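You operate a simulated robot arm through the tools that you are given. There is no shell and no other tool. Be economical: measure what you need, move in short steps, check, and stop when the job is done.

Carry out the task below with a simulated robot arm. There is one attempt and no reset: what you move stays moved.

## Task
Gauge both green blocks and clamp the worn one in the small vice.
Fine: full size reads 20 MM; that block stays on its peg; both gauge arms end parked.

It is judged by the outcome, as a careful person would: the job done as asked, and still so three seconds after it is handed in. It fails if anything else is knocked over, pushed out of place, dropped, spilled or broken.

## Robot
A 6-joint arm with a two-finger parallel gripper, fixed in place. Base frame: the origin is at the foot of the arm, x ahead of it, y to its left, z up; the work surface is at about z = 0. Units: m, rad, N and s.
With the tool pointing down near the work surface it reaches from about 0.18 to 0.46 m from the base axis. Its first joint turns from -1.222 to 1.222 rad. Payload 1.9 kg.
The TCP is the grasp point between the finger pads, 0.023 m short of the fingertips. In the tool frame z runs along the fingers and y along their closing line. The gripper opens to 0.094 m. The fingers are 0.038 m wide and 0.01 m thick; the gripper's body (0.054 by 0.096 m) begins 0.039 m behind the TCP.
Orientation is that of the tool frame in the base frame, as [roll, pitch, yaw] about the fixed x, y, z axes, in that order (R = Rz(yaw) Ry(pitch) Rx(roll)). With the fingers straight down and closing along the base's y, the tool's x points along the base's -x, its y along +y and its z along -z.

## Interface
- The arm moves only by the tool jog_arm. Its argument "increments" is a list of rows, each a list of 7 numbers: the shift along the tool's x, y, z in units of 150 mm (1.0 is 150 mm), then the turn, a rotation vector about the tool's x, y, z in units of 180 degrees (1.0 is 180 degrees), then the finger opening in cm, from 0 to 9.4. In form: [[dx, dy, dz, rx, ry, rz, jaw], ...]. A call has 1 to 20 rows; each row is the pose to reach, as a shift and turn from the pose commanded when the call began, along the tool's axes at that moment. A call with a number of a shift or a turn outside -1 to 1 is refused whole. Rows are played at 5 a second. More than 0.05 m and 0.15 rad between two rows, or a gripper value outside its range, and nothing of the call is played. A pose out of reach is approached as far as the arm can. The call stops where the force on the tool passes 40 N (or 10 N more than at its start, if that is more) or the arm is blocked; 0.2 s more then pass. Each finger travels about 0.108 m/s and halts on what it meets, pressing with about 37 N; the grip force reading is that of the motor and also rises with nothing between the fingers. The clock runs only during rows and for 0.2 s after the last one: add rows that repeat a pose to give the fingers time. The reply holds the time, the measured pose of the TCP, the force on the tool along the base axes, the opening and the grip force, in the units named above and with some noise, with the torque about the TCP (base axes, N m) and any sound that the robot's microphone picked up.
- Cameras (640 x 400 px; columns grow to the right, rows downward): "scene" is fixed at [0.058, 0.3172, 0.4265]; the picture's right is [-0.71, -0.71, 0.00], its down [-0.45, 0.45, -0.77] and it looks along [0.55, -0.55, -0.64] (base axes); focal length 233 px, centre (320, 200). "wrist" rides on the gripper at [0.086, 0.016, -0.075] in the tool frame; the picture's right is [-0.18, 0.98, 0.00], its down [-0.58, -0.11, -0.81] and it looks along [-0.79, -0.15, 0.59] (tool axes); focal length 243 px, centre (320, 200). There is no depth. A picture from a camera that has moved, and an enlarged one, comes with that camera's place and axes in the base frame and with its lens. The place of the scene camera against the robot may be out by one fixed shift of up to 0.018 m in any direction.
- get_image(camera): a new picture of that camera. No time passes.
- enlarge(camera, box): a new picture of the part [left, top, right, bottom] of that camera's present view, enlarged. No time passes.
- close_job(): hands the job in; it is judged then, once.

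Work in short steps. Places have to be worked out from the pictures, the camera data and where the tool is seen: move nearer, look again, correct. Check each grasp and each placing, and mend what went wrong. You have 120 turns and 68 pictures in all, those below and enlarged ones among them. Open the gripper and draw the arm clear of the work before you hand the job in, unless the task says otherwise; then end with one line.

The tools are called after "Request:" as a command line: name --pt "numbers of a row" for each row, then --argument value for the rest, lists and objects as JSON in quotes. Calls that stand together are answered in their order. jog_arm: Moves the arm, as the interface text tells. Its arguments: {"type":"object","properties":{"increments":{"type":"array"}},"required":["increments"]} The other tools are called the same way: get_image (camera) takes a picture; enlarge (camera, box) takes an enlarged picture of a part of a camera's view; close_job () hands the job in.

At the start:

```text
time_s: 0.0
eef_pos: [0.2942, 0.1378, 0.2795]
ee_rot: [3.141, 0.0, -3.141]
force: [0.0, 1.1, -0.2]
ft_torque: [0.0, -0.01, -0.01]
opening: 0.0941
gripper_force: 0.2
```

scene: 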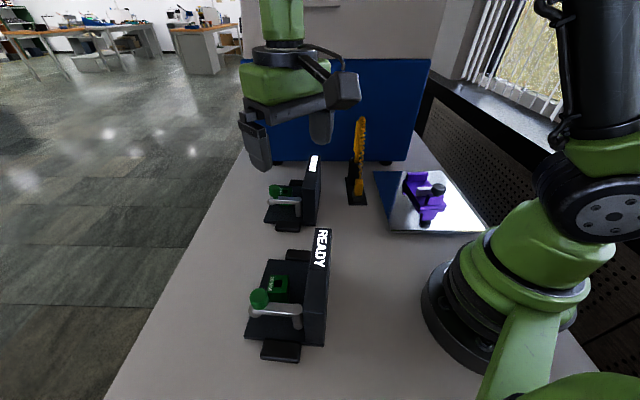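
wrist: 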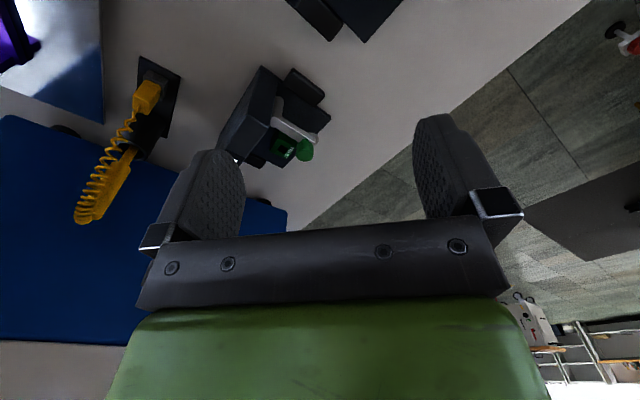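

The scene shows two gauge stations with green blocks, a yellow coiled item on a stand, and a purple vice on a plate. I'll enlarge these to understand the mechanisms.

Request:
enlarge --camera "scene" --box '[230, 220, 350, 370]'

Request:
enlarge --camera "scene" --box '[250, 140, 350, 240]'

Request:
enlarge --camera "scene" --box '[340, 110, 490, 240]'

```text
2.67 times, centred on (290, 295) of scene
camera zoom: at [0.058, 0.3172, 0.4265], right [-0.71, -0.71, 0.0], down [-0.45, 0.45, -0.77], along [0.55, -0.55, -0.64], focal length 620 px, centre (400, -53)
```

zoom: 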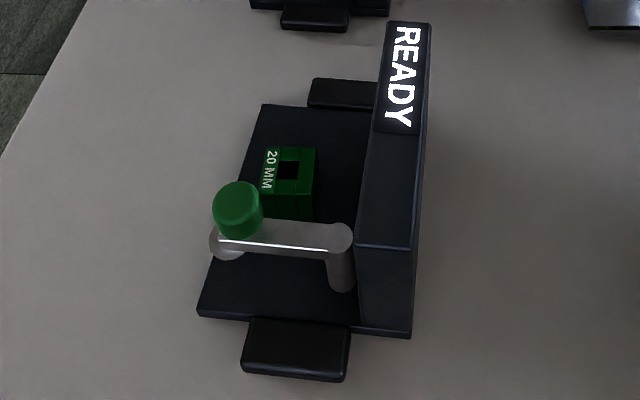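

```text
4.00 times, centred on (300, 190) of scene
camera zoom: at [0.058, 0.3172, 0.4265], right [-0.71, -0.71, 0.0], down [-0.45, 0.45, -0.77], along [0.55, -0.55, -0.64], focal length 930 px, centre (400, 240)
```

zoom: 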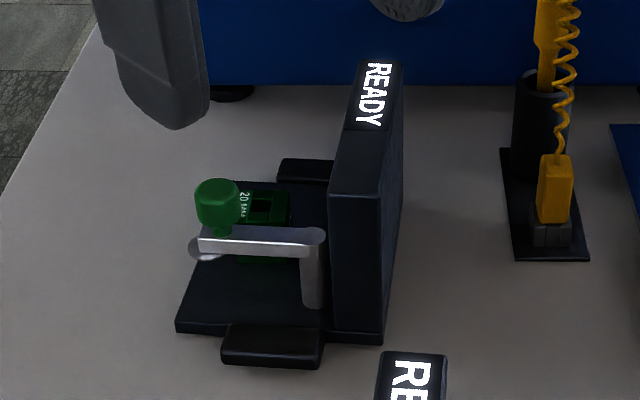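

```text
3.08 times, centred on (415, 175) of scene
camera zoom: at [0.058, 0.3172, 0.4265], right [-0.71, -0.71, 0.0], down [-0.45, 0.45, -0.77], along [0.55, -0.55, -0.64], focal length 716 px, centre (28, 277)
```

zoom: 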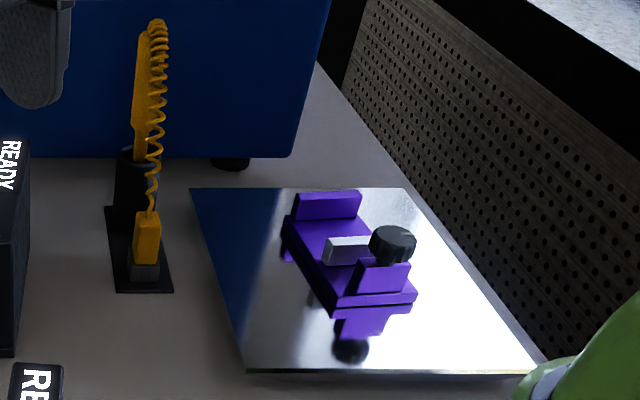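

Each gauge seems to have a swing arm with a green knob on a pivot post, a block on a peg beside it, and a display wall about 0.125 m high. I'll move high behind gauge 1 to view it with the wrist camera.

Request:
jog_arm --pt "0.16 0.15 0.1 0 0 0 9.4" --pt "0.32 0.3 0.2 0 0 0 9.4" --pt "0.48 0.45 0.3 0 0 0 9.4" --pt "0.627 0.613 0.4 0 0 0 9.4" --pt "0.627 0.613 0.4 0 0 0 9.4"

Request:
get_image --camera "wrist"

Request:
get_image --camera "scene"

```text
time_s: 1.2
eef_pos: [0.1991, 0.2309, 0.219]
ee_rot: [3.141, 0.0, 3.141]
force: [0.8, -0.5, 0.1]
ft_torque: [0.0, -0.03, 0.03]
opening: 0.0941
gripper_force: 0.0
```

```text
62 pictures are left
camera wrist: at [0.1121, 0.2474, 0.2948], right [0.18, 0.98, 0.0], down [0.58, -0.11, 0.81], along [0.79, -0.15, -0.59], focal length 243 px, centre (320, 200)
```

wrist: 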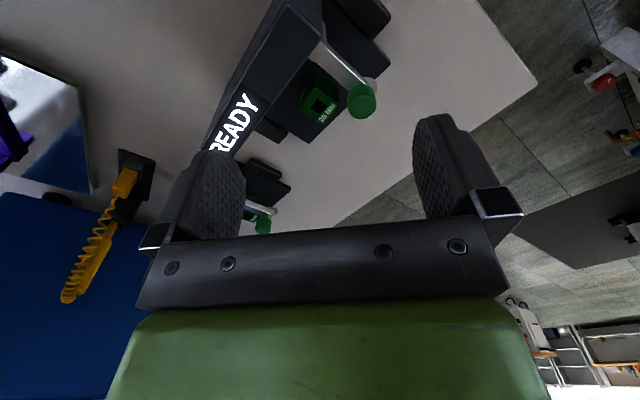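

```text
61 pictures are left
```

scene: 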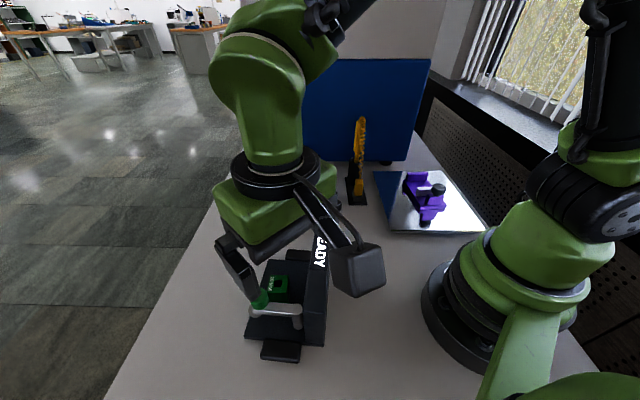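

Request:
enlarge --camera "wrist" --box '[200, 0, 420, 160]'

```text
2.50 times, centred on (310, 80) of wrist
camera zoom: at [0.1121, 0.2474, 0.2948], right [0.18, 0.98, 0.0], down [0.58, -0.11, 0.81], along [0.79, -0.15, -0.59], focal length 606 px, centre (345, 500)
```

zoom: 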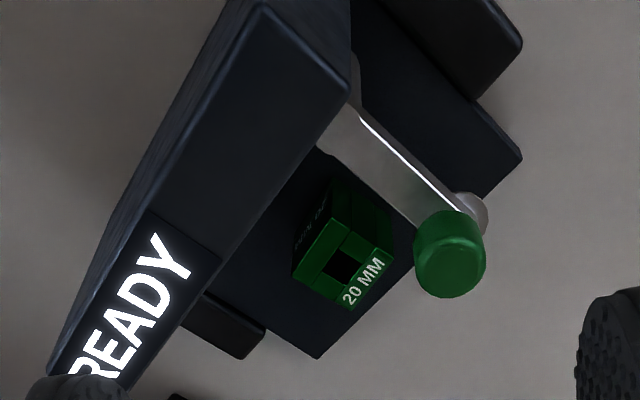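

Gauge 1's knob is near (0.257, 0.262) and its plate is turned about 40°. I'll turn the gripper so its fingers close across the arm, and hover over the knob to refine this.

Request:
jog_arm --pt "-0.07 0.04 0.07 0 0 -0.045 9.4" --pt "-0.15 0.08 0.15 0 0 -0.09 9.4" --pt "-0.22 0.12 0.22 0 0 -0.135 9.4" --pt "-0.3 0.16 0.3 0 0 -0.18 9.4" --pt "-0.367 0.207 0.367 0 0 -0.222 9.4" --pt "-0.367 0.207 0.367 0 0 -0.222 9.4"

Request:
get_image --camera "wrist"

```text
time_s: 2.6
eef_pos: [0.2553, 0.2627, 0.1646]
ee_rot: [3.141, 0.0, -2.442]
force: [-0.8, -0.7, -0.4]
ft_torque: [0.0, 0.0, -0.04]
opening: 0.0938
gripper_force: 0.1
```

```text
59 pictures are left
camera wrist: at [0.1791, 0.2188, 0.2397], right [-0.49, 0.87, 0.0], down [0.51, 0.29, 0.81], along [0.7, 0.4, -0.59], focal length 243 px, centre (320, 200)
```

wrist: 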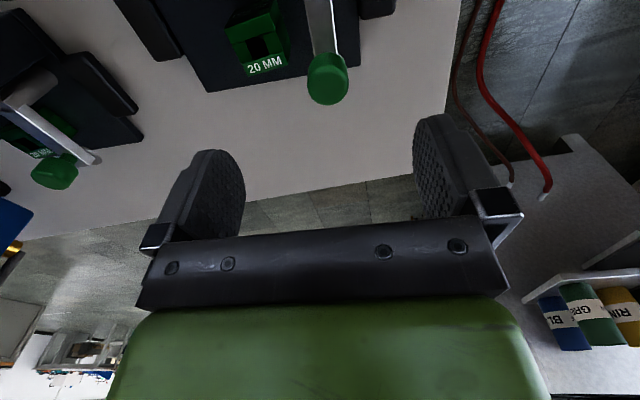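

Triangulating puts the knob at about (0.247, 0.262, 0.09). I'll lower a bit with the fingers straddling it and look again.

Request:
jog_arm --pt "0.041 0.034 0.13 0 0 0 9.4" --pt "0.041 0.034 0.267 0 0 0 9.4" --pt "0.041 0.034 0.267 0 0 0 9.4"

Request:
get_image --camera "wrist"

Request:
enlarge --camera "scene" --box '[200, 220, 360, 370]'

```text
time_s: 3.4
eef_pos: [0.2484, 0.2606, 0.124]
ee_rot: [-3.141, 0.001, -2.444]
force: [-0.3, -0.2, 0.5]
ft_torque: [-0.01, 0.0, 0.02]
opening: 0.0938
gripper_force: 0.0
```

```text
58 pictures are left
camera wrist: at [0.171, 0.2185, 0.1995], right [-0.49, 0.87, 0.0], down [0.52, 0.29, 0.81], along [0.7, 0.4, -0.59], focal length 243 px, centre (320, 200)
```

wrist: 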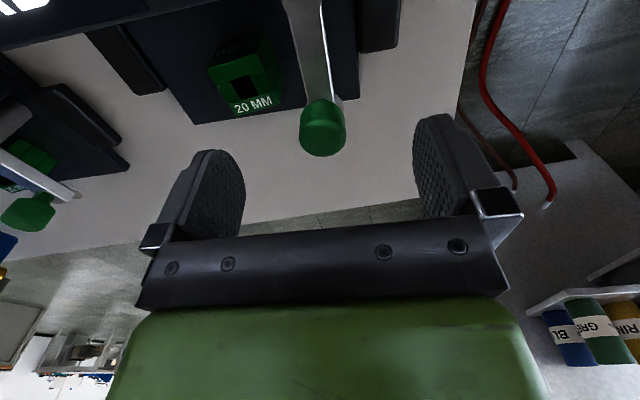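

```text
2.67 times, centred on (280, 295) of scene
camera zoom: at [0.0579, 0.3172, 0.4265], right [-0.71, -0.71, 0.0], down [-0.45, 0.45, -0.77], along [0.55, -0.55, -0.64], focal length 620 px, centre (427, -53)
```

zoom: 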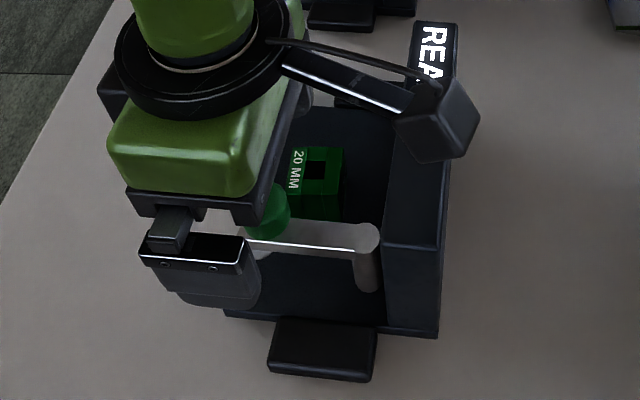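

Knob top is about (0.252, 0.266, 0.083). I'll descend so the fingertips sit around its lower edge and narrow the jaw, then check.

Request:
jog_arm --pt "-0.042 0.012 0.11 0 0 0 9.4" --pt "-0.042 0.012 0.227 0 0 0 9.4" --pt "-0.042 0.012 0.227 0 0 0 7" --pt "-0.042 0.012 0.227 0 0 0 5" --pt "-0.042 0.012 0.227 0 0 0 5"

Request:
get_image --camera "wrist"

Request:
enlarge --camera "scene" --box '[200, 220, 360, 370]'

```text
time_s: 4.6
eef_pos: [0.2522, 0.266, 0.0904]
ee_rot: [3.141, -0.001, -2.444]
force: [-0.5, 0.4, 1.1]
ft_torque: [0.01, 0.02, -0.03]
opening: 0.0503
gripper_force: 0.0
```

```text
56 pictures are left
camera wrist: at [0.1753, 0.224, 0.1656], right [-0.49, 0.87, 0.0], down [0.52, 0.29, 0.81], along [0.7, 0.4, -0.59], focal length 243 px, centre (320, 200)
```

wrist: 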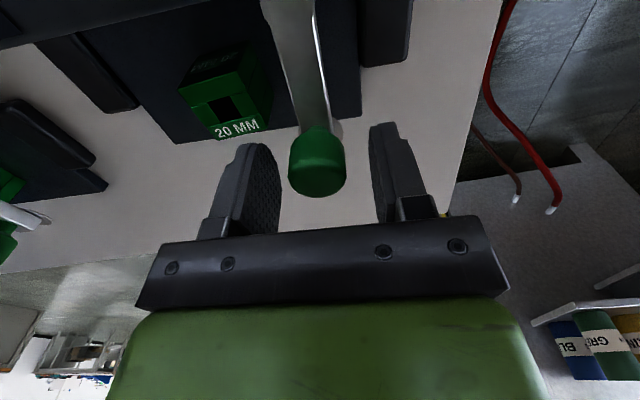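

```text
2.67 times, centred on (280, 295) of scene
camera zoom: at [0.058, 0.3172, 0.4265], right [-0.71, -0.71, 0.0], down [-0.45, 0.45, -0.77], along [0.55, -0.55, -0.64], focal length 620 px, centre (427, -53)
```

zoom: 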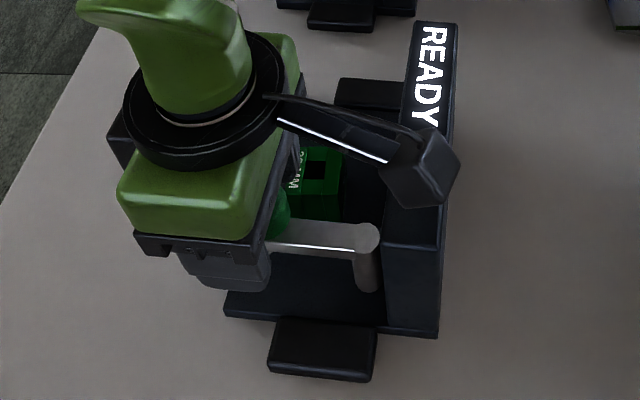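

The knob sits between the fingertips, so I'll close on it.

Request:
jog_arm --pt "0 0 0 0 0 0 3.5" --pt "0 0 0 0 0 0 2.5" --pt "0 0 0 0 0 0 2.0" --pt "0 0 0 0 0 0 2.0"

Request:
get_image --camera "wrist"

```text
time_s: 5.6
eef_pos: [0.2525, 0.2669, 0.0893]
ee_rot: [3.141, -0.002, -2.443]
force: [0.8, 0.0, 1.1]
ft_torque: [-0.01, -0.01, 0.02]
opening: 0.0254
gripper_force: 36.9
```

```text
54 pictures are left
camera wrist: at [0.1753, 0.2239, 0.1656], right [-0.49, 0.87, 0.0], down [0.52, 0.29, 0.81], along [0.7, 0.4, -0.59], focal length 243 px, centre (320, 200)
```

wrist: 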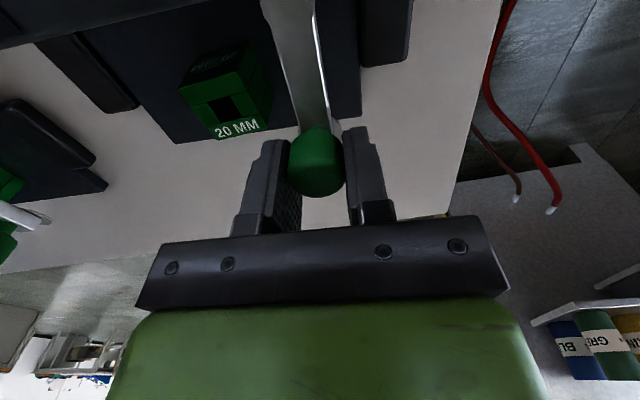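

The grip is good (25.4 mm knob). I estimate the pivot at about (0.201, 0.223), 67 mm away, with the block on the same arc 45° clockwise. I'll test with a small 8° swing.

Request:
jog_arm --pt "0.0011 -0.0312 0 0 0 0.0222 2.0" --pt "0.0044 -0.0622 0 0 0 0.0444 2.0" --pt "0.0044 -0.0622 0 0 0 0.0444 2.0"

Request:
get_image --camera "wrist"

```text
time_s: 6.4
eef_pos: [0.2561, 0.2601, 0.0898]
ee_rot: [3.139, 0.001, -2.584]
force: [1.0, 3.2, 2.5]
ft_torque: [-0.24, 0.4, -0.1]
opening: 0.0252
gripper_force: 37.3
```

```text
53 pictures are left
camera wrist: at [0.175, 0.2279, 0.1656], right [-0.36, 0.93, 0.0], down [0.55, 0.21, 0.81], along [0.75, 0.29, -0.59], focal length 243 px, centre (320, 200)
```

wrist: 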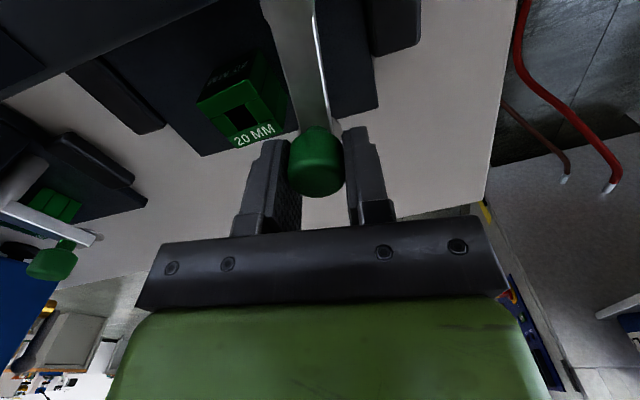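

The arm swings freely on a vertical pivot. I'll continue to about 32° total.

Request:
jog_arm --pt "0.0044 -0.0622 0 0 0 0.0444 2.0" --pt "0.0173 -0.1232 0 0 0 0.0889 2.0" --pt "0.0386 -0.1818 0 0 0 0.1333 2.0" --pt "0.0386 -0.1818 0 0 0 0.1333 2.0"

Request:
get_image --camera "wrist"

Request:
enlarge --camera "scene" --box '[200, 220, 360, 370]'

```text
time_s: 7.4
eef_pos: [0.2654, 0.2324, 0.0904]
ee_rot: [-3.141, -0.001, -3.005]
force: [-9.2, 1.6, 15.9]
ft_torque: [0.05, -0.03, -0.16]
opening: 0.0252
gripper_force: 37.2
```

```text
52 pictures are left
camera wrist: at [0.1781, 0.2374, 0.1656], right [0.05, 1.0, 0.0], down [0.59, -0.03, 0.81], along [0.8, -0.04, -0.59], focal length 243 px, centre (320, 200)
```

wrist: 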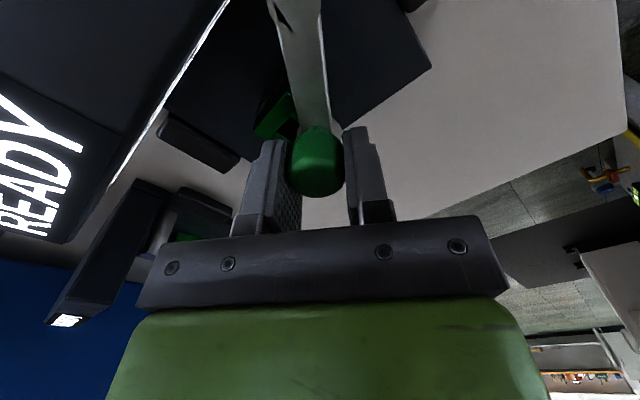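

```text
2.67 times, centred on (280, 295) of scene
camera zoom: at [0.0579, 0.3172, 0.4265], right [-0.71, -0.71, 0.0], down [-0.45, 0.45, -0.77], along [0.55, -0.55, -0.64], focal length 620 px, centre (427, -53)
```

zoom: 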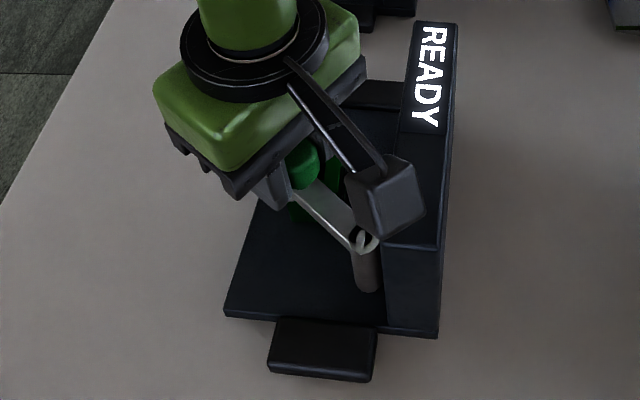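

There's now 16 N upward and 9 N radial force. I'll look at the pivot more closely.

Request:
enlarge --camera "scene" --box '[250, 270, 350, 340]'

Request:
enlarge --camera "wrist" --box '[220, 0, 400, 200]'

```text
5.71 times, centred on (300, 305) of scene
camera zoom: at [0.0579, 0.3172, 0.4265], right [-0.71, -0.71, 0.0], down [-0.45, 0.45, -0.77], along [0.55, -0.55, -0.64], focal length 1329 px, centre (434, -400)
```

zoom: 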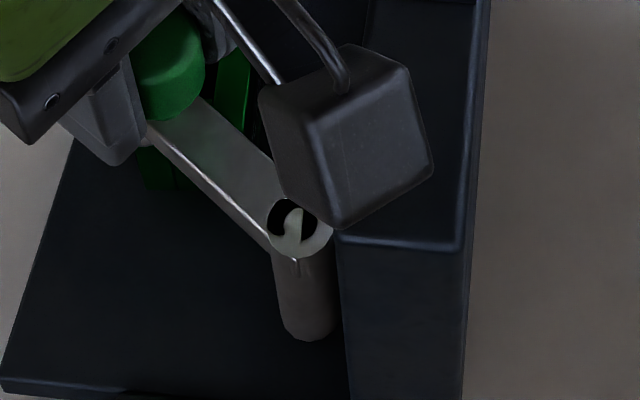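

```text
2.00 times, centred on (310, 100) of wrist
camera zoom: at [0.1781, 0.2374, 0.1656], right [0.05, 1.0, 0.0], down [0.59, -0.03, 0.81], along [0.8, -0.04, -0.59], focal length 485 px, centre (340, 400)
```

zoom: 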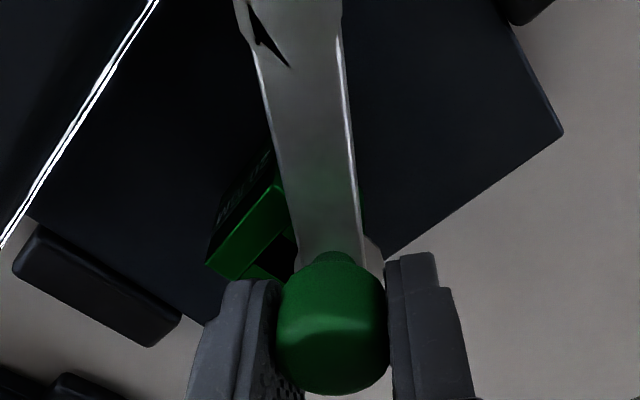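

The arm seems to be meeting something vertically; perhaps its tip foot reaches the block's top edge. I'll back off 10° and see whether the vertical load vanishes.

Request:
jog_arm --pt "0.0017 0.039 0 0 0 -0.0278 2.0" --pt "0.0068 0.0776 0 0 0 -0.0556 2.0" --pt "0.0068 0.0776 0 0 0 -0.0556 2.0"

Request:
enlarge --camera "scene" --box '[250, 270, 350, 340]'

```text
time_s: 8.2
eef_pos: [0.2639, 0.244, 0.0898]
ee_rot: [3.141, 0.002, -2.824]
force: [3.5, -5.9, 16.7]
ft_torque: [-0.24, 0.33, 0.42]
opening: 0.0253
gripper_force: 36.9
```

```text
5.71 times, centred on (300, 305) of scene
camera zoom: at [0.0579, 0.3172, 0.4265], right [-0.71, -0.71, 0.0], down [-0.45, 0.45, -0.77], along [0.55, -0.55, -0.64], focal length 1329 px, centre (434, -400)
```

zoom: 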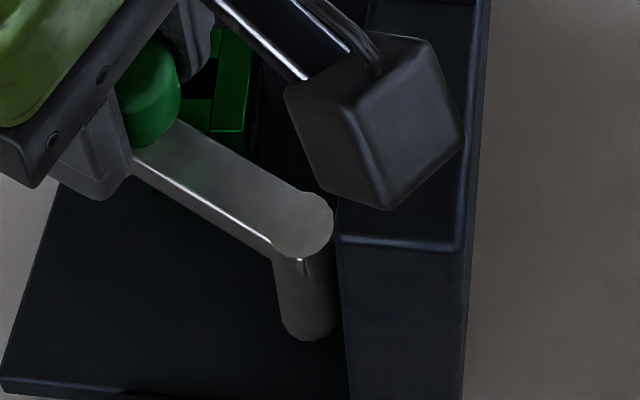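

The load persists, so I'll probe the vertical by raising 4 mm and reading the force.

Request:
jog_arm --pt "0 0 -0.013 0 0 0 2.0" --pt "0 0 -0.027 0 0 0 2.0" --pt "0 0 -0.027 0 0 0 2.0"

```text
time_s: 9.0
eef_pos: [0.2636, 0.2442, 0.0934]
ee_rot: [3.141, -0.003, -2.824]
force: [1.5, -3.7, 0.9]
ft_torque: [0.3, -0.82, 0.21]
opening: 0.0249
gripper_force: 36.3
```

Request:
jog_arm --pt "0 0 -0.013 0 0 0 2.0" --pt "0 0 -0.027 0 0 0 2.0" --pt "0 0 -0.027 0 0 0 2.0"

Request:
enlarge --camera "scene" --box '[230, 240, 350, 340]'

```text
time_s: 9.8
eef_pos: [0.2638, 0.2452, 0.0986]
ee_rot: [3.14, 0.0, -2.828]
force: [1.0, -1.3, -16.5]
ft_torque: [0.41, -0.74, 0.09]
opening: 0.0254
gripper_force: 37.1
```

```text
4.00 times, centred on (290, 290) of scene
camera zoom: at [0.058, 0.3173, 0.4264], right [-0.71, -0.71, 0.0], down [-0.45, 0.45, -0.77], along [0.55, -0.55, -0.64], focal length 930 px, centre (440, -160)
```

zoom: 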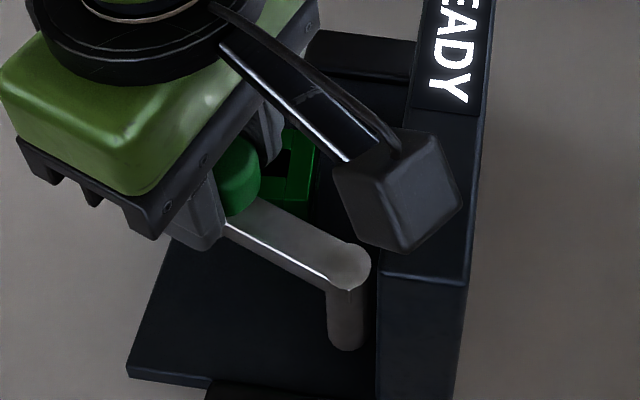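

The arm's height is fixed: about 16 N is just my fingers slipping on the knob. I'll return to height and continue the swing toward the block with the refined radius of 64 mm.

Request:
jog_arm --pt "0 0 0.02 0 0 0 2.0" --pt "0.0042 -0.0594 0.02 0 0 0.0444 2.0" --pt "0.0165 -0.1177 0.02 0 0 0.0889 2.0" --pt "0.0311 -0.16 0.02 0 0 0.1222 2.0" --pt "0.0311 -0.16 0.02 0 0 0.1222 2.0"

Request:
get_image --camera "scene"

Request:
get_image --camera "wrist"

```text
time_s: 11.0
eef_pos: [0.2665, 0.2208, 0.0952]
ee_rot: [-3.141, -0.002, 3.072]
force: [-6.6, 3.9, -6.7]
ft_torque: [0.15, 0.54, -0.22]
opening: 0.0251
gripper_force: 36.7
```

```text
46 pictures are left
```

scene: 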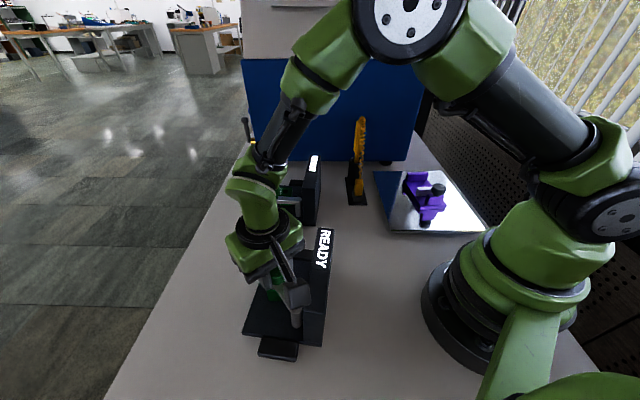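

```text
45 pictures are left
camera wrist: at [0.1813, 0.2427, 0.1706], right [0.25, 0.97, 0.0], down [0.57, -0.15, 0.81], along [0.78, -0.2, -0.59], focal length 243 px, centre (320, 200)
```

wrist: 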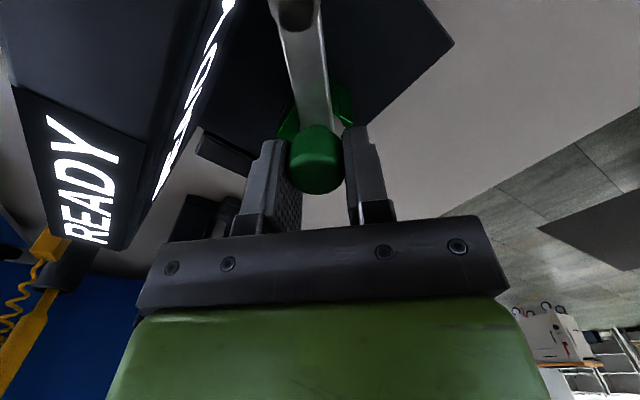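

The arm is now nearly centred over the block and still shows READY. I'll go 4° further and wait.

Request:
jog_arm --pt "0.001 -0.03 0 0 0 0.0222 2.0" --pt "0.001 -0.03 0 0 0 0.0222 2.0" --pt "0.001 -0.03 0 0 0 0.0222 2.0" --pt "0.001 -0.03 0 0 0 0.0222 2.0" --pt "0.001 -0.03 0 0 0 0.0222 2.0"

Request:
get_image --camera "wrist"

```text
time_s: 12.2
eef_pos: [0.266, 0.2151, 0.0954]
ee_rot: [3.141, 0.0, 3.004]
force: [-2.4, -0.2, -14.4]
ft_torque: [0.18, -0.36, 0.02]
opening: 0.0254
gripper_force: 37.3
```

```text
44 pictures are left
camera wrist: at [0.183, 0.2439, 0.1705], right [0.32, 0.95, 0.0], down [0.56, -0.19, 0.81], along [0.76, -0.26, -0.59], focal length 243 px, centre (320, 200)
```

wrist: 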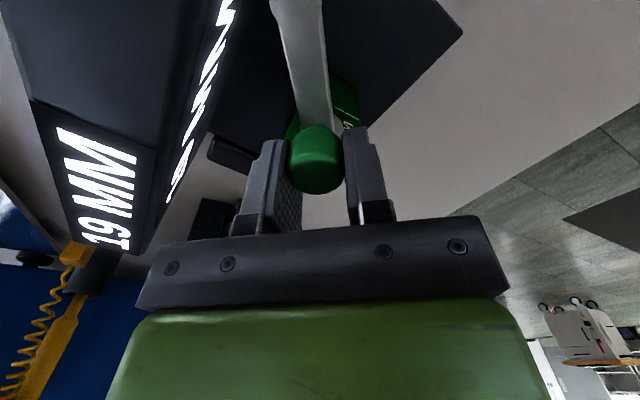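

It reads 19 MM, so block 1 is the worn one. I'll swing the arm back by 48° to its park position.

Request:
jog_arm --pt "0.0042 0.0594 0.02 0 0 -0.0444 2.0" --pt "0.0165 0.1177 0.02 0 0 -0.0889 2.0" --pt "0.0369 0.1737 0.02 0 0 -0.1333 2.0" --pt "0.0649 0.2263 0.02 0 0 -0.1778 2.0" --pt "0.0999 0.2745 0.02 0 0 -0.2222 2.0" --pt "0.1198 0.2966 0.02 0 0 -0.2444 2.0" --pt "0.1413 0.3173 0.02 0 0 -0.2667 2.0" --pt "0.1413 0.3173 0.02 0 0 -0.2667 2.0"

Request:
get_image --camera "wrist"

Request:
enlarge --camera "scene" --box '[200, 220, 360, 370]'

```text
time_s: 14.0
eef_pos: [0.2508, 0.2664, 0.0924]
ee_rot: [-3.141, -0.004, -2.441]
force: [-0.3, -2.1, -16.0]
ft_torque: [0.66, -0.56, 0.12]
opening: 0.0249
gripper_force: 37.0
```

```text
43 pictures are left
camera wrist: at [0.1746, 0.2222, 0.1673], right [-0.49, 0.87, 0.0], down [0.52, 0.29, 0.8], along [0.7, 0.4, -0.59], focal length 243 px, centre (320, 200)
```

wrist: 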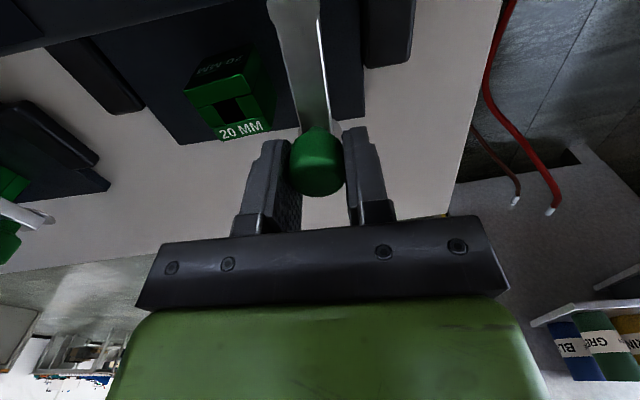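

```text
2.67 times, centred on (280, 295) of scene
camera zoom: at [0.058, 0.3172, 0.4264], right [-0.71, -0.71, 0.0], down [-0.45, 0.45, -0.77], along [0.55, -0.55, -0.64], focal length 620 px, centre (427, -53)
```

zoom: 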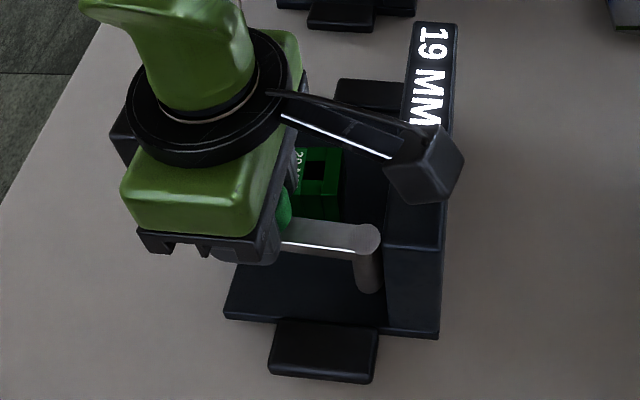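

Arm 1 is back at its park angle and the display keeps 19 MM. I'll nudge it 1° further toward the stop, release, lift, and check.

Request:
jog_arm --pt "0 0.0075 0.015 0 0 -0.0056 2.0" --pt "0 0.0075 0.015 0 0 -0.0056 5" --pt "0 0.0075 0.015 0 0 -0.0056 6" --pt "0 0.0075 -0.3 0 0 -0.0056 6" --pt "0 0.0075 -0.6 0 0 -0.0056 6" --pt "0 0.0075 -0.75 0 0 -0.0056 6"

Request:
enlarge --camera "scene" --box '[200, 220, 360, 370]'

```text
time_s: 15.4
eef_pos: [0.25, 0.266, 0.2068]
ee_rot: [-3.141, -0.001, -2.423]
force: [0.5, -0.2, 0.6]
ft_torque: [-0.03, -0.03, -0.01]
opening: 0.0599
gripper_force: 0.0
```

```text
2.67 times, centred on (280, 295) of scene
camera zoom: at [0.0579, 0.3172, 0.4265], right [-0.71, -0.71, 0.0], down [-0.45, 0.45, -0.77], along [0.55, -0.55, -0.64], focal length 620 px, centre (427, -53)
```

zoom: 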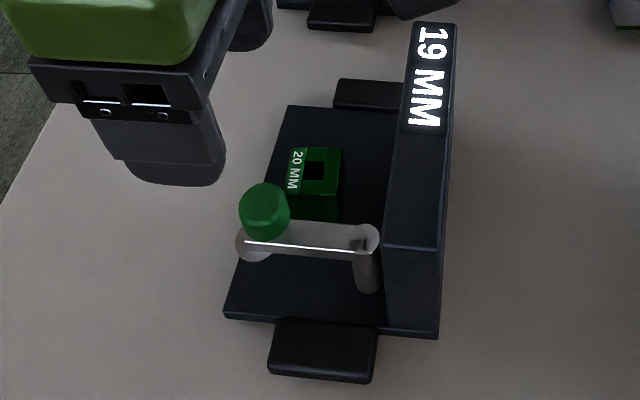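

Arm 1 is parked. Gauge 2 appears to be the same gauge shifted by about (0.199, −0.177), so I'll move there staying high.

Request:
jog_arm --pt "-0.02 -0.22 0 0 0 0 6" --pt "-0.04 -0.44 0 0 0 0 6" --pt "-0.06 -0.66 0 0 0 0 6" --pt "-0.08 -0.87 0 0 0 0 6"

Request:
jog_arm --pt "-0.02 -0.22 0.03 0 0 0 6" --pt "-0.04 -0.44 0.08 0 0 0 6" --pt "-0.06 -0.66 0.13 0 0 0 6" --pt "-0.08 -0.87 0.2 0 0 0 6" --pt "-0.08 -0.87 0.2 0 0 0 6"

Request:
get_image --camera "wrist"

```text
time_s: 16.4
eef_pos: [0.3462, 0.1755, 0.2068]
ee_rot: [-3.141, 0.001, -2.425]
force: [-1.4, 0.2, -0.5]
ft_torque: [0.01, -0.01, 0.02]
opening: 0.06
gripper_force: 0.1
```

```text
time_s: 17.6
eef_pos: [0.4392, 0.0862, 0.1752]
ee_rot: [-3.141, -0.001, -2.425]
force: [0.4, 0.7, 0.0]
ft_torque: [0.02, -0.03, 0.0]
opening: 0.0598
gripper_force: 0.1
```

```text
40 pictures are left
camera wrist: at [0.3638, 0.0412, 0.2503], right [-0.51, 0.86, 0.0], down [0.51, 0.3, 0.81], along [0.69, 0.41, -0.59], focal length 243 px, centre (320, 200)
```

wrist: 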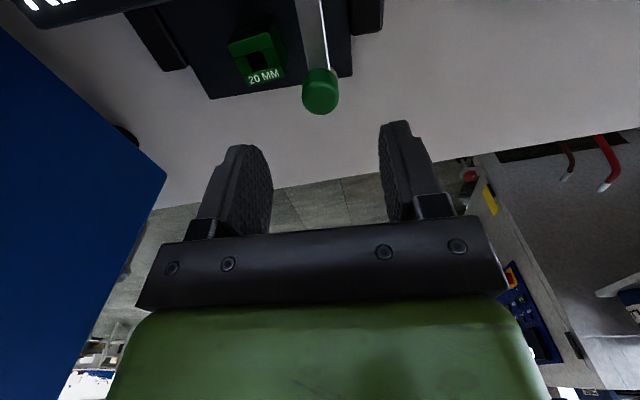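

The knob of gauge 2 is near (0.4505, 0.0925). I'll move over it and descend in stages, checking that the pose is reachable.

Request:
jog_arm --pt "-0.084 -0.018 0.1 0 0 0.005 7" --pt "-0.084 -0.018 0.25 0 0 0.005 7" --pt "-0.084 -0.018 0.4 0 0 0.005 7" --pt "-0.084 -0.018 0.55 0 0 0.005 7" --pt "-0.084 -0.018 0.55 0 0 0.005 7"

Request:
get_image --camera "wrist"

```text
time_s: 18.8
eef_pos: [0.4515, 0.0915, 0.0917]
ee_rot: [-3.141, -0.001, -2.441]
force: [0.2, 0.3, 0.6]
ft_torque: [0.01, -0.01, 0.0]
opening: 0.0698
gripper_force: 0.2
```

```text
39 pictures are left
camera wrist: at [0.3749, 0.0486, 0.1671], right [-0.49, 0.87, 0.0], down [0.51, 0.29, 0.81], along [0.7, 0.4, -0.59], focal length 243 px, centre (320, 200)
```

wrist: 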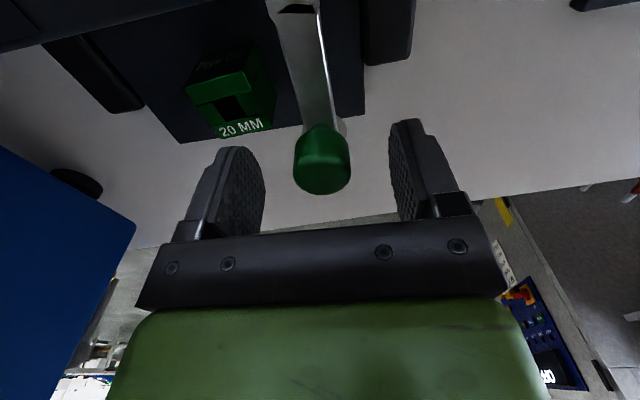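

Aligned like before. I'll close on the knob and swing 40°.

Request:
jog_arm --pt "0 0.012 0 0 0 0 4" --pt "0 0.012 0 0 0 0 2.5" --pt "0 0.012 0 0 0 0 2.0" --pt "0 0.012 0 0 0 0 2.0"

Request:
jog_arm --pt "0.0042 -0.0594 0 0 0 0.0444 2" --pt "0.0165 -0.1177 0 0 0 0.0889 2" --pt "0.0369 -0.1737 0 0 0 0.1333 2" --pt "0.0649 -0.2263 0 0 0 0.1778 2" --pt "0.0999 -0.2745 0 0 0 0.2222 2" --pt "0.0999 -0.2745 0 0 0 0.2222 2"

Request:
get_image --camera "wrist"

```text
time_s: 19.8
eef_pos: [0.4497, 0.0933, 0.0923]
ee_rot: [3.141, 0.001, -2.439]
force: [0.2, -0.2, -1.1]
ft_torque: [0.02, -0.05, 0.04]
opening: 0.0251
gripper_force: 36.9
```

```text
time_s: 21.2
eef_pos: [0.4583, 0.0528, 0.0928]
ee_rot: [-3.141, 0.0, 3.14]
force: [-0.6, 1.8, 0.6]
ft_torque: [-0.08, -0.07, -0.13]
opening: 0.025
gripper_force: 37.1
out of reach, approached as far as the arm can: row 2, 3, 4, 5, 6
```

```text
38 pictures are left
camera wrist: at [0.3727, 0.0685, 0.1677], right [0.18, 0.98, 0.0], down [0.58, -0.11, 0.81], along [0.79, -0.15, -0.59], focal length 243 px, centre (320, 200)
```

wrist: 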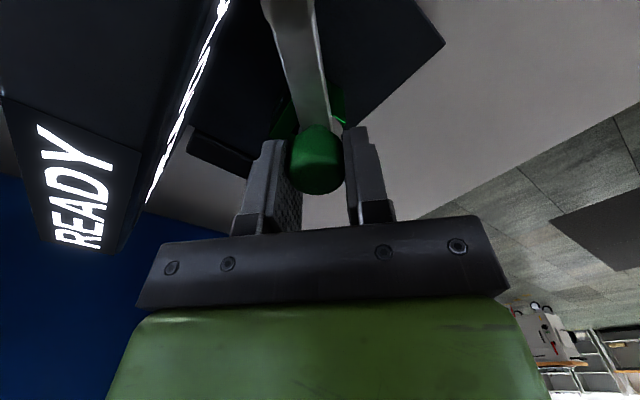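

The reach limit only costs a few mm of radial slip, within the finger width. I'll swing another ~8–10° and wait.

Request:
jog_arm --pt "0.006 -0.045 0 0 0 0.0222 2" --pt "0.012 -0.085 0 0 0 0.044 2" --pt "0.012 -0.085 0 0 0 0.044 2" --pt "0.012 -0.085 0 0 0 0.044 2" --pt "0.012 -0.085 0 0 0 0.044 2" --pt "0.012 -0.085 0 0 0 0.044 2"

Request:
get_image --camera "wrist"

```text
time_s: 22.6
eef_pos: [0.4587, 0.039, 0.0937]
ee_rot: [3.141, -0.001, 3.006]
force: [0.6, -0.9, -0.7]
ft_torque: [0.0, -0.28, 0.01]
opening: 0.0251
gripper_force: 36.8
```

```text
37 pictures are left
camera wrist: at [0.3754, 0.067, 0.1678], right [0.32, 0.95, 0.0], down [0.56, -0.19, 0.8], along [0.76, -0.25, -0.59], focal length 243 px, centre (320, 200)
```

wrist: 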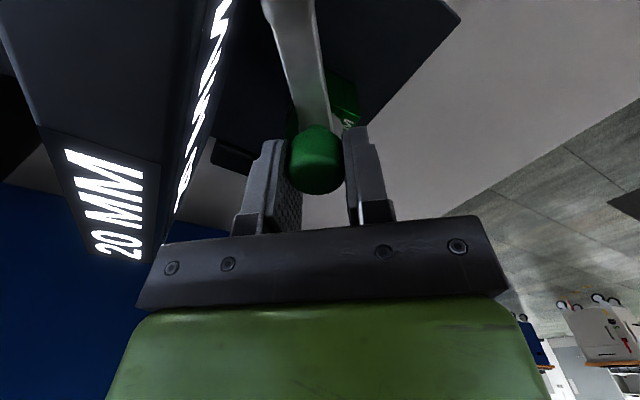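

Block 2 reads 20 MM, so it's full size and stays. I'll swing arm 2 back to its park pose at (0.450, 0.0933).

Request:
jog_arm --pt "-0.003 0.065 0 0 0 -0.0444 2" --pt "0.002 0.128 0 0 0 -0.0889 2" --pt "0.017 0.19 0 0 0 -0.1333 2" --pt "0.039 0.248 0 0 0 -0.1778 2" --pt "0.069 0.3 0 0 0 -0.2222 2" --pt "0.0855 0.3255 0 0 0 -0.2444 2" --pt "0.107 0.351 0 0 0 -0.2694 2" --pt "0.107 0.351 0 0 0 -0.2694 2"

Request:
enlarge --camera "scene" --box '[250, 140, 350, 240]'

```text
time_s: 24.4
eef_pos: [0.4475, 0.0932, 0.0925]
ee_rot: [3.14, -0.001, -2.429]
force: [-1.2, -0.3, 0.0]
ft_torque: [-0.02, 0.01, -0.19]
opening: 0.0251
gripper_force: 37.0
```

```text
4.00 times, centred on (300, 190) of scene
camera zoom: at [0.058, 0.3172, 0.4265], right [-0.71, -0.71, 0.0], down [-0.45, 0.45, -0.77], along [0.55, -0.55, -0.64], focal length 930 px, centre (400, 240)
```

zoom: 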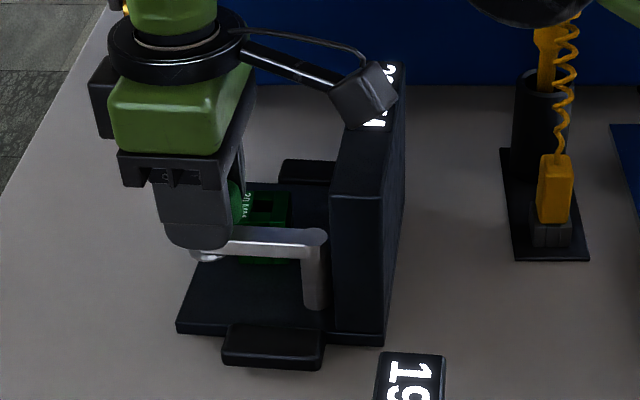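

Arm 2 matches its initial picture. I'll release and lift.

Request:
jog_arm --pt "0 0.003 0 0 0 0 2.0" --pt "0 0.003 0 0 0 0 5" --pt "0 0.003 0 0 0 0 6" --pt "0 0.003 -0.3 0 0 0 6" --pt "0 0.003 -0.6 0 0 0 6" --pt "0 0.003 -0.78 0 0 0 6"

Request:
enlarge --camera "scene" --box '[250, 140, 350, 240]'

```text
time_s: 25.8
eef_pos: [0.4408, 0.0974, 0.2085]
ee_rot: [3.14, 0.0, -2.43]
force: [0.7, 0.7, -0.2]
ft_torque: [0.03, 0.0, -0.01]
opening: 0.0599
gripper_force: 0.0
out of reach, approached as far as the arm can: row 6
```

```text
4.00 times, centred on (300, 190) of scene
camera zoom: at [0.058, 0.3172, 0.4265], right [-0.71, -0.71, 0.0], down [-0.45, 0.45, -0.77], along [0.55, -0.55, -0.64], focal length 930 px, centre (400, 240)
```

zoom: 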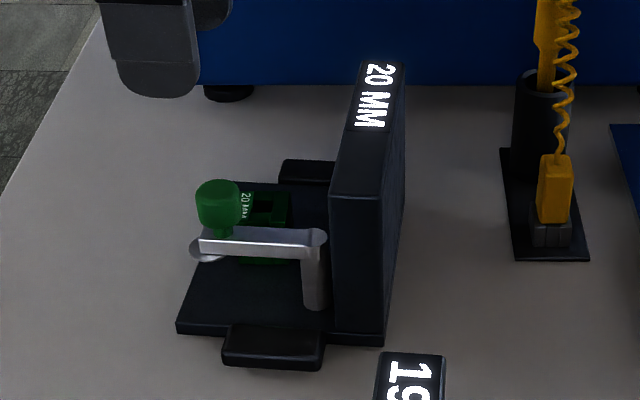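

Gauging is done. Now I'll survey the vice before handling the block. The yellow item is tall (about 0.24 m) near (0.36, −0.12), so I'll route close to the base while turning back to square.

Request:
jog_arm --pt "0.17 0.085 -0.04 0 0 0.045 6" --pt "0.35 0.17 -0.08 0 0 0.09 6" --pt "0.52 0.255 -0.12 0 0 0.135 6" --pt "0.7 0.34 -0.16 0 0 0.18 6" --pt "0.873 0.427 -0.2 0 0 0.226 6"

Request:
jog_arm --pt "0.2 -0.25 0 0 0 0 6" --pt "0.4 -0.5 0 0 0 0 6" --pt "0.6 -0.75 0 0 0 0 6" --pt "0.7 -1.0 0 0 0 0 6"

Request:
jog_arm --pt "0 -0.3 0 0 0 0 6" --pt "0 -0.6 0 0 0 0 6" --pt "0 -0.8 0 0 0 0 6" --pt "0 -0.8 0 0 0 0 6"

Request:
get_image --camera "wrist"

```text
time_s: 26.5
eef_pos: [0.4072, 0.0715, 0.3148]
ee_rot: [-3.05, -0.029, -2.643]
force: [188.4, 52.1, -168.6]
ft_torque: [-2.62, -0.07, -2.94]
opening: 0.0601
gripper_force: 0.0
out of reach, approached as far as the arm can: row 1, 2, 3
stopped in row 3: the force on the tool passed its limit at 414 N (the readings are from after the stop); the commanded pose is now the measured one
```

```text
time_s: 26.8
eef_pos: [0.4078, 0.0648, 0.3177]
ee_rot: [-3.034, -0.028, -2.649]
force: [193.8, 44.5, -168.5]
ft_torque: [-2.21, 0.15, -2.48]
opening: 0.0601
gripper_force: 0.0
out of reach, approached as far as the arm can: row 1
stopped in row 1: the force on the tool passed its limit at 656 N (the readings are from after the stop); the commanded pose is now the measured one
```

```text
time_s: 27.8
eef_pos: [0.4176, -0.0109, 0.3159]
ee_rot: [-3.043, -0.031, -2.652]
force: [0.4, 0.5, 0.0]
ft_torque: [-0.01, 0.03, 0.02]
opening: 0.06
gripper_force: 0.1
out of reach, approached as far as the arm can: row 1, 2, 3, 4
```

```text
34 pictures are left
camera wrist: at [0.3322, -0.0295, 0.3925], right [-0.3, 0.95, -0.1], down [0.55, 0.26, 0.79], along [0.78, 0.18, -0.6], focal length 243 px, centre (320, 200)
```

wrist: 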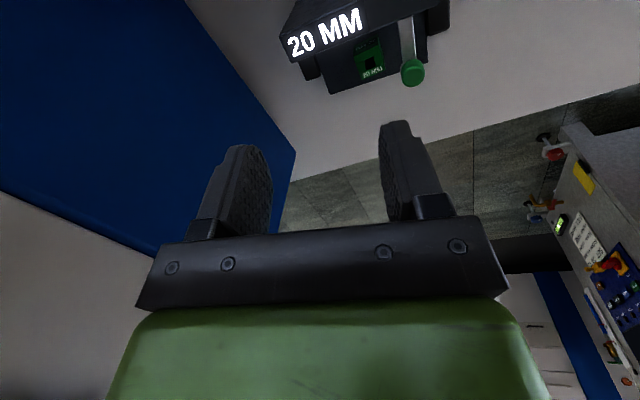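

An unexpected large force occurred, likely the arm folding against something while out of reach. I must check the scene before anything else.

Request:
get_image --camera "scene"

```text
33 pictures are left
```

scene: 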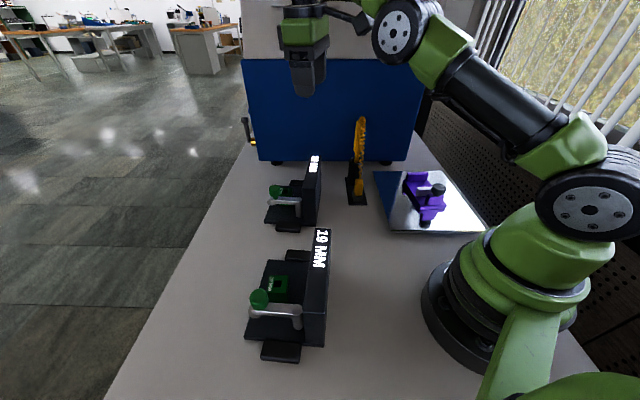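

Nothing appears displaced, with both displays and blocks intact. The jam was probably the arm at its reach limit. I'll draw inward gently and straighten the tool, in small steps.

Request:
jog_arm --pt "0.08 0.05 0.01 -0.008 -0.0025 0 6" --pt "0.16 0.1 0.03 -0.016 -0.005 0 6" --pt "0.24 0.15 0.05 -0.024 -0.0075 0 6" --pt "0.32 0.2 0.07 -0.0314 -0.0099 0 6" --pt "0.32 0.2 0.07 -0.0314 -0.0099 0 6"

```text
time_s: 29.0
eef_pos: [0.3614, -0.008, 0.3058]
ee_rot: [3.142, 0.001, -2.652]
force: [-0.1, 0.4, 1.0]
ft_torque: [-0.02, -0.01, 0.0]
opening: 0.0601
gripper_force: 0.2
```

Request:
jog_arm --pt "0.15 0.06 0.06 0 0 0.03 6" --pt "0.3 0.12 0.12 0 0 0.06 6" --pt "0.45 0.19 0.18 0 0 0.09 6" --pt "0.6 0.25 0.24 0 0 0.12 6" --pt "0.75 0.31 0.3 0 0 0.1557 6"

```text
time_s: 30.2
eef_pos: [0.24, -0.0218, 0.2606]
ee_rot: [-3.141, -0.001, 3.141]
force: [0.0, 0.2, 0.6]
ft_torque: [0.0, 0.01, -0.02]
opening: 0.0599
gripper_force: 0.0
```

The pose is clean again. Moving to view the vice.

Request:
jog_arm --pt "0.12 -0.25 0.07 0 0 0 6" --pt "0.24 -0.5 0.14 0 0 0 6" --pt "0.36 -0.75 0.2 0 0 0 6" --pt "0.467 -0.98 0.27 0 0 0 6" --pt "0.467 -0.98 0.27 0 0 0 6"

Request:
get_image --camera "wrist"

```text
time_s: 31.4
eef_pos: [0.1706, -0.168, 0.2194]
ee_rot: [-3.139, 0.0, -3.141]
force: [0.1, -0.2, 0.0]
ft_torque: [-0.02, 0.01, -0.03]
opening: 0.0598
gripper_force: 0.1
```

```text
32 pictures are left
camera wrist: at [0.0835, -0.1515, 0.2953], right [0.18, 0.98, 0.0], down [0.58, -0.11, 0.81], along [0.79, -0.15, -0.59], focal length 243 px, centre (320, 200)
```

wrist: 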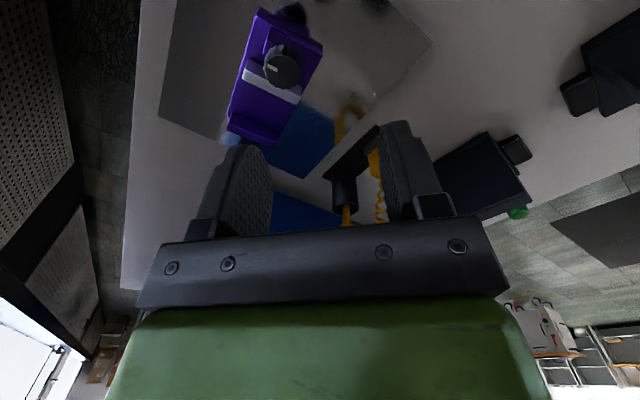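

Request:
enlarge --camera "wrist" --box '[180, 0, 380, 160]'

Request:
enlarge --camera "scene" --box '[390, 160, 460, 230]'

```text
2.50 times, centred on (280, 80) of wrist
camera zoom: at [0.0835, -0.1515, 0.2953], right [0.18, 0.98, 0.0], down [0.58, -0.11, 0.81], along [0.79, -0.15, -0.59], focal length 606 px, centre (420, 500)
```

zoom: 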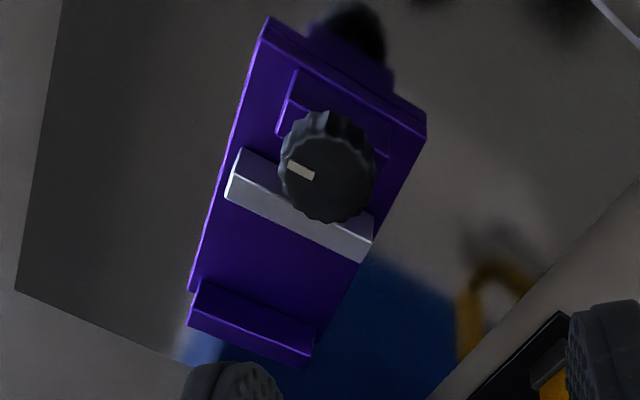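

```text
5.71 times, centred on (425, 195) of scene
camera zoom: at [0.0579, 0.3172, 0.4265], right [-0.71, -0.71, 0.0], down [-0.45, 0.45, -0.77], along [0.55, -0.55, -0.64], focal length 1329 px, centre (-280, 229)
```

zoom: 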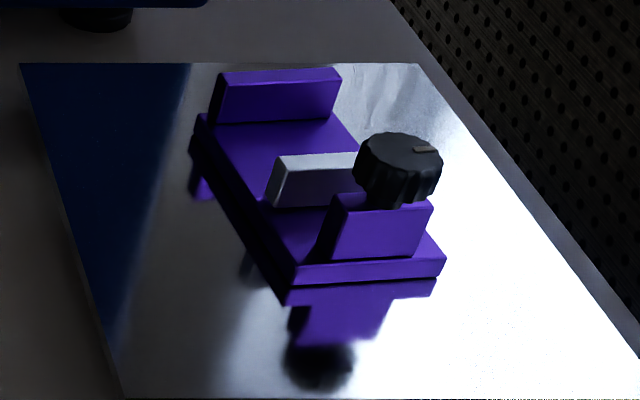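

The vice has a fixed far jaw, a sliding grey jaw and a knob with a vertical axis; its axis points at about −41°. The gap is about 53 mm, enough for the block. Now I'll head back to gauge 1, turning the gripper to yaw ≈130° so it closes along the gauge's short side.

Request:
jog_arm --pt "-0.12 0.25 -0.07 0 0 0.03 6" --pt "-0.24 0.5 -0.14 0 0 0.06 6" --pt "-0.36 0.75 -0.2 0 0 0.1 6" --pt "-0.467 0.98 -0.2 0 0 0.14 6"

Request:
jog_arm --pt "0.09 0.22 0 0 0 0.03 6" --pt "0.18 0.44 0 0 0 0.06 6" --pt "0.27 0.66 0 0 0 0.1 6" --pt "0.36 0.85 0.05 0 0 0.138 6"

```text
time_s: 32.4
eef_pos: [0.2405, -0.0197, 0.2507]
ee_rot: [-3.14, 0.001, 2.704]
force: [-0.4, 0.7, 0.3]
ft_torque: [0.0, -0.02, -0.01]
opening: 0.0599
gripper_force: 0.2
```

```text
time_s: 33.4
eef_pos: [0.2447, 0.1185, 0.2413]
ee_rot: [-3.14, 0.002, 2.269]
force: [-1.0, 0.2, 0.5]
ft_torque: [0.06, 0.01, 0.03]
opening: 0.0599
gripper_force: 0.0
```

Request:
jog_arm --pt "0.14 0.18 0.1 0 0 0 6" --pt "0.28 0.36 0.25 0 0 0 6" --pt "0.409 0.535 0.4 0 0 0 6" --pt "0.409 0.535 0.54 0 0 0 6" --pt "0.409 0.535 0.54 0 0 0 6"

Request:
get_image --camera "wrist"

```text
time_s: 34.6
eef_pos: [0.2682, 0.218, 0.1615]
ee_rot: [-3.14, 0.0, 2.269]
force: [-0.3, 0.2, 0.0]
ft_torque: [0.02, 0.02, -0.03]
opening: 0.06
gripper_force: 0.0
```

```text
29 pictures are left
camera wrist: at [0.2251, 0.2945, 0.236], right [0.87, 0.49, 0.0], down [0.29, -0.51, 0.81], along [0.4, -0.7, -0.59], focal length 243 px, centre (320, 200)
```

wrist: 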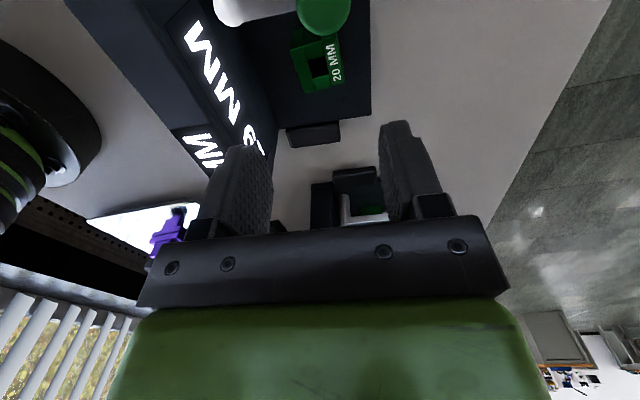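

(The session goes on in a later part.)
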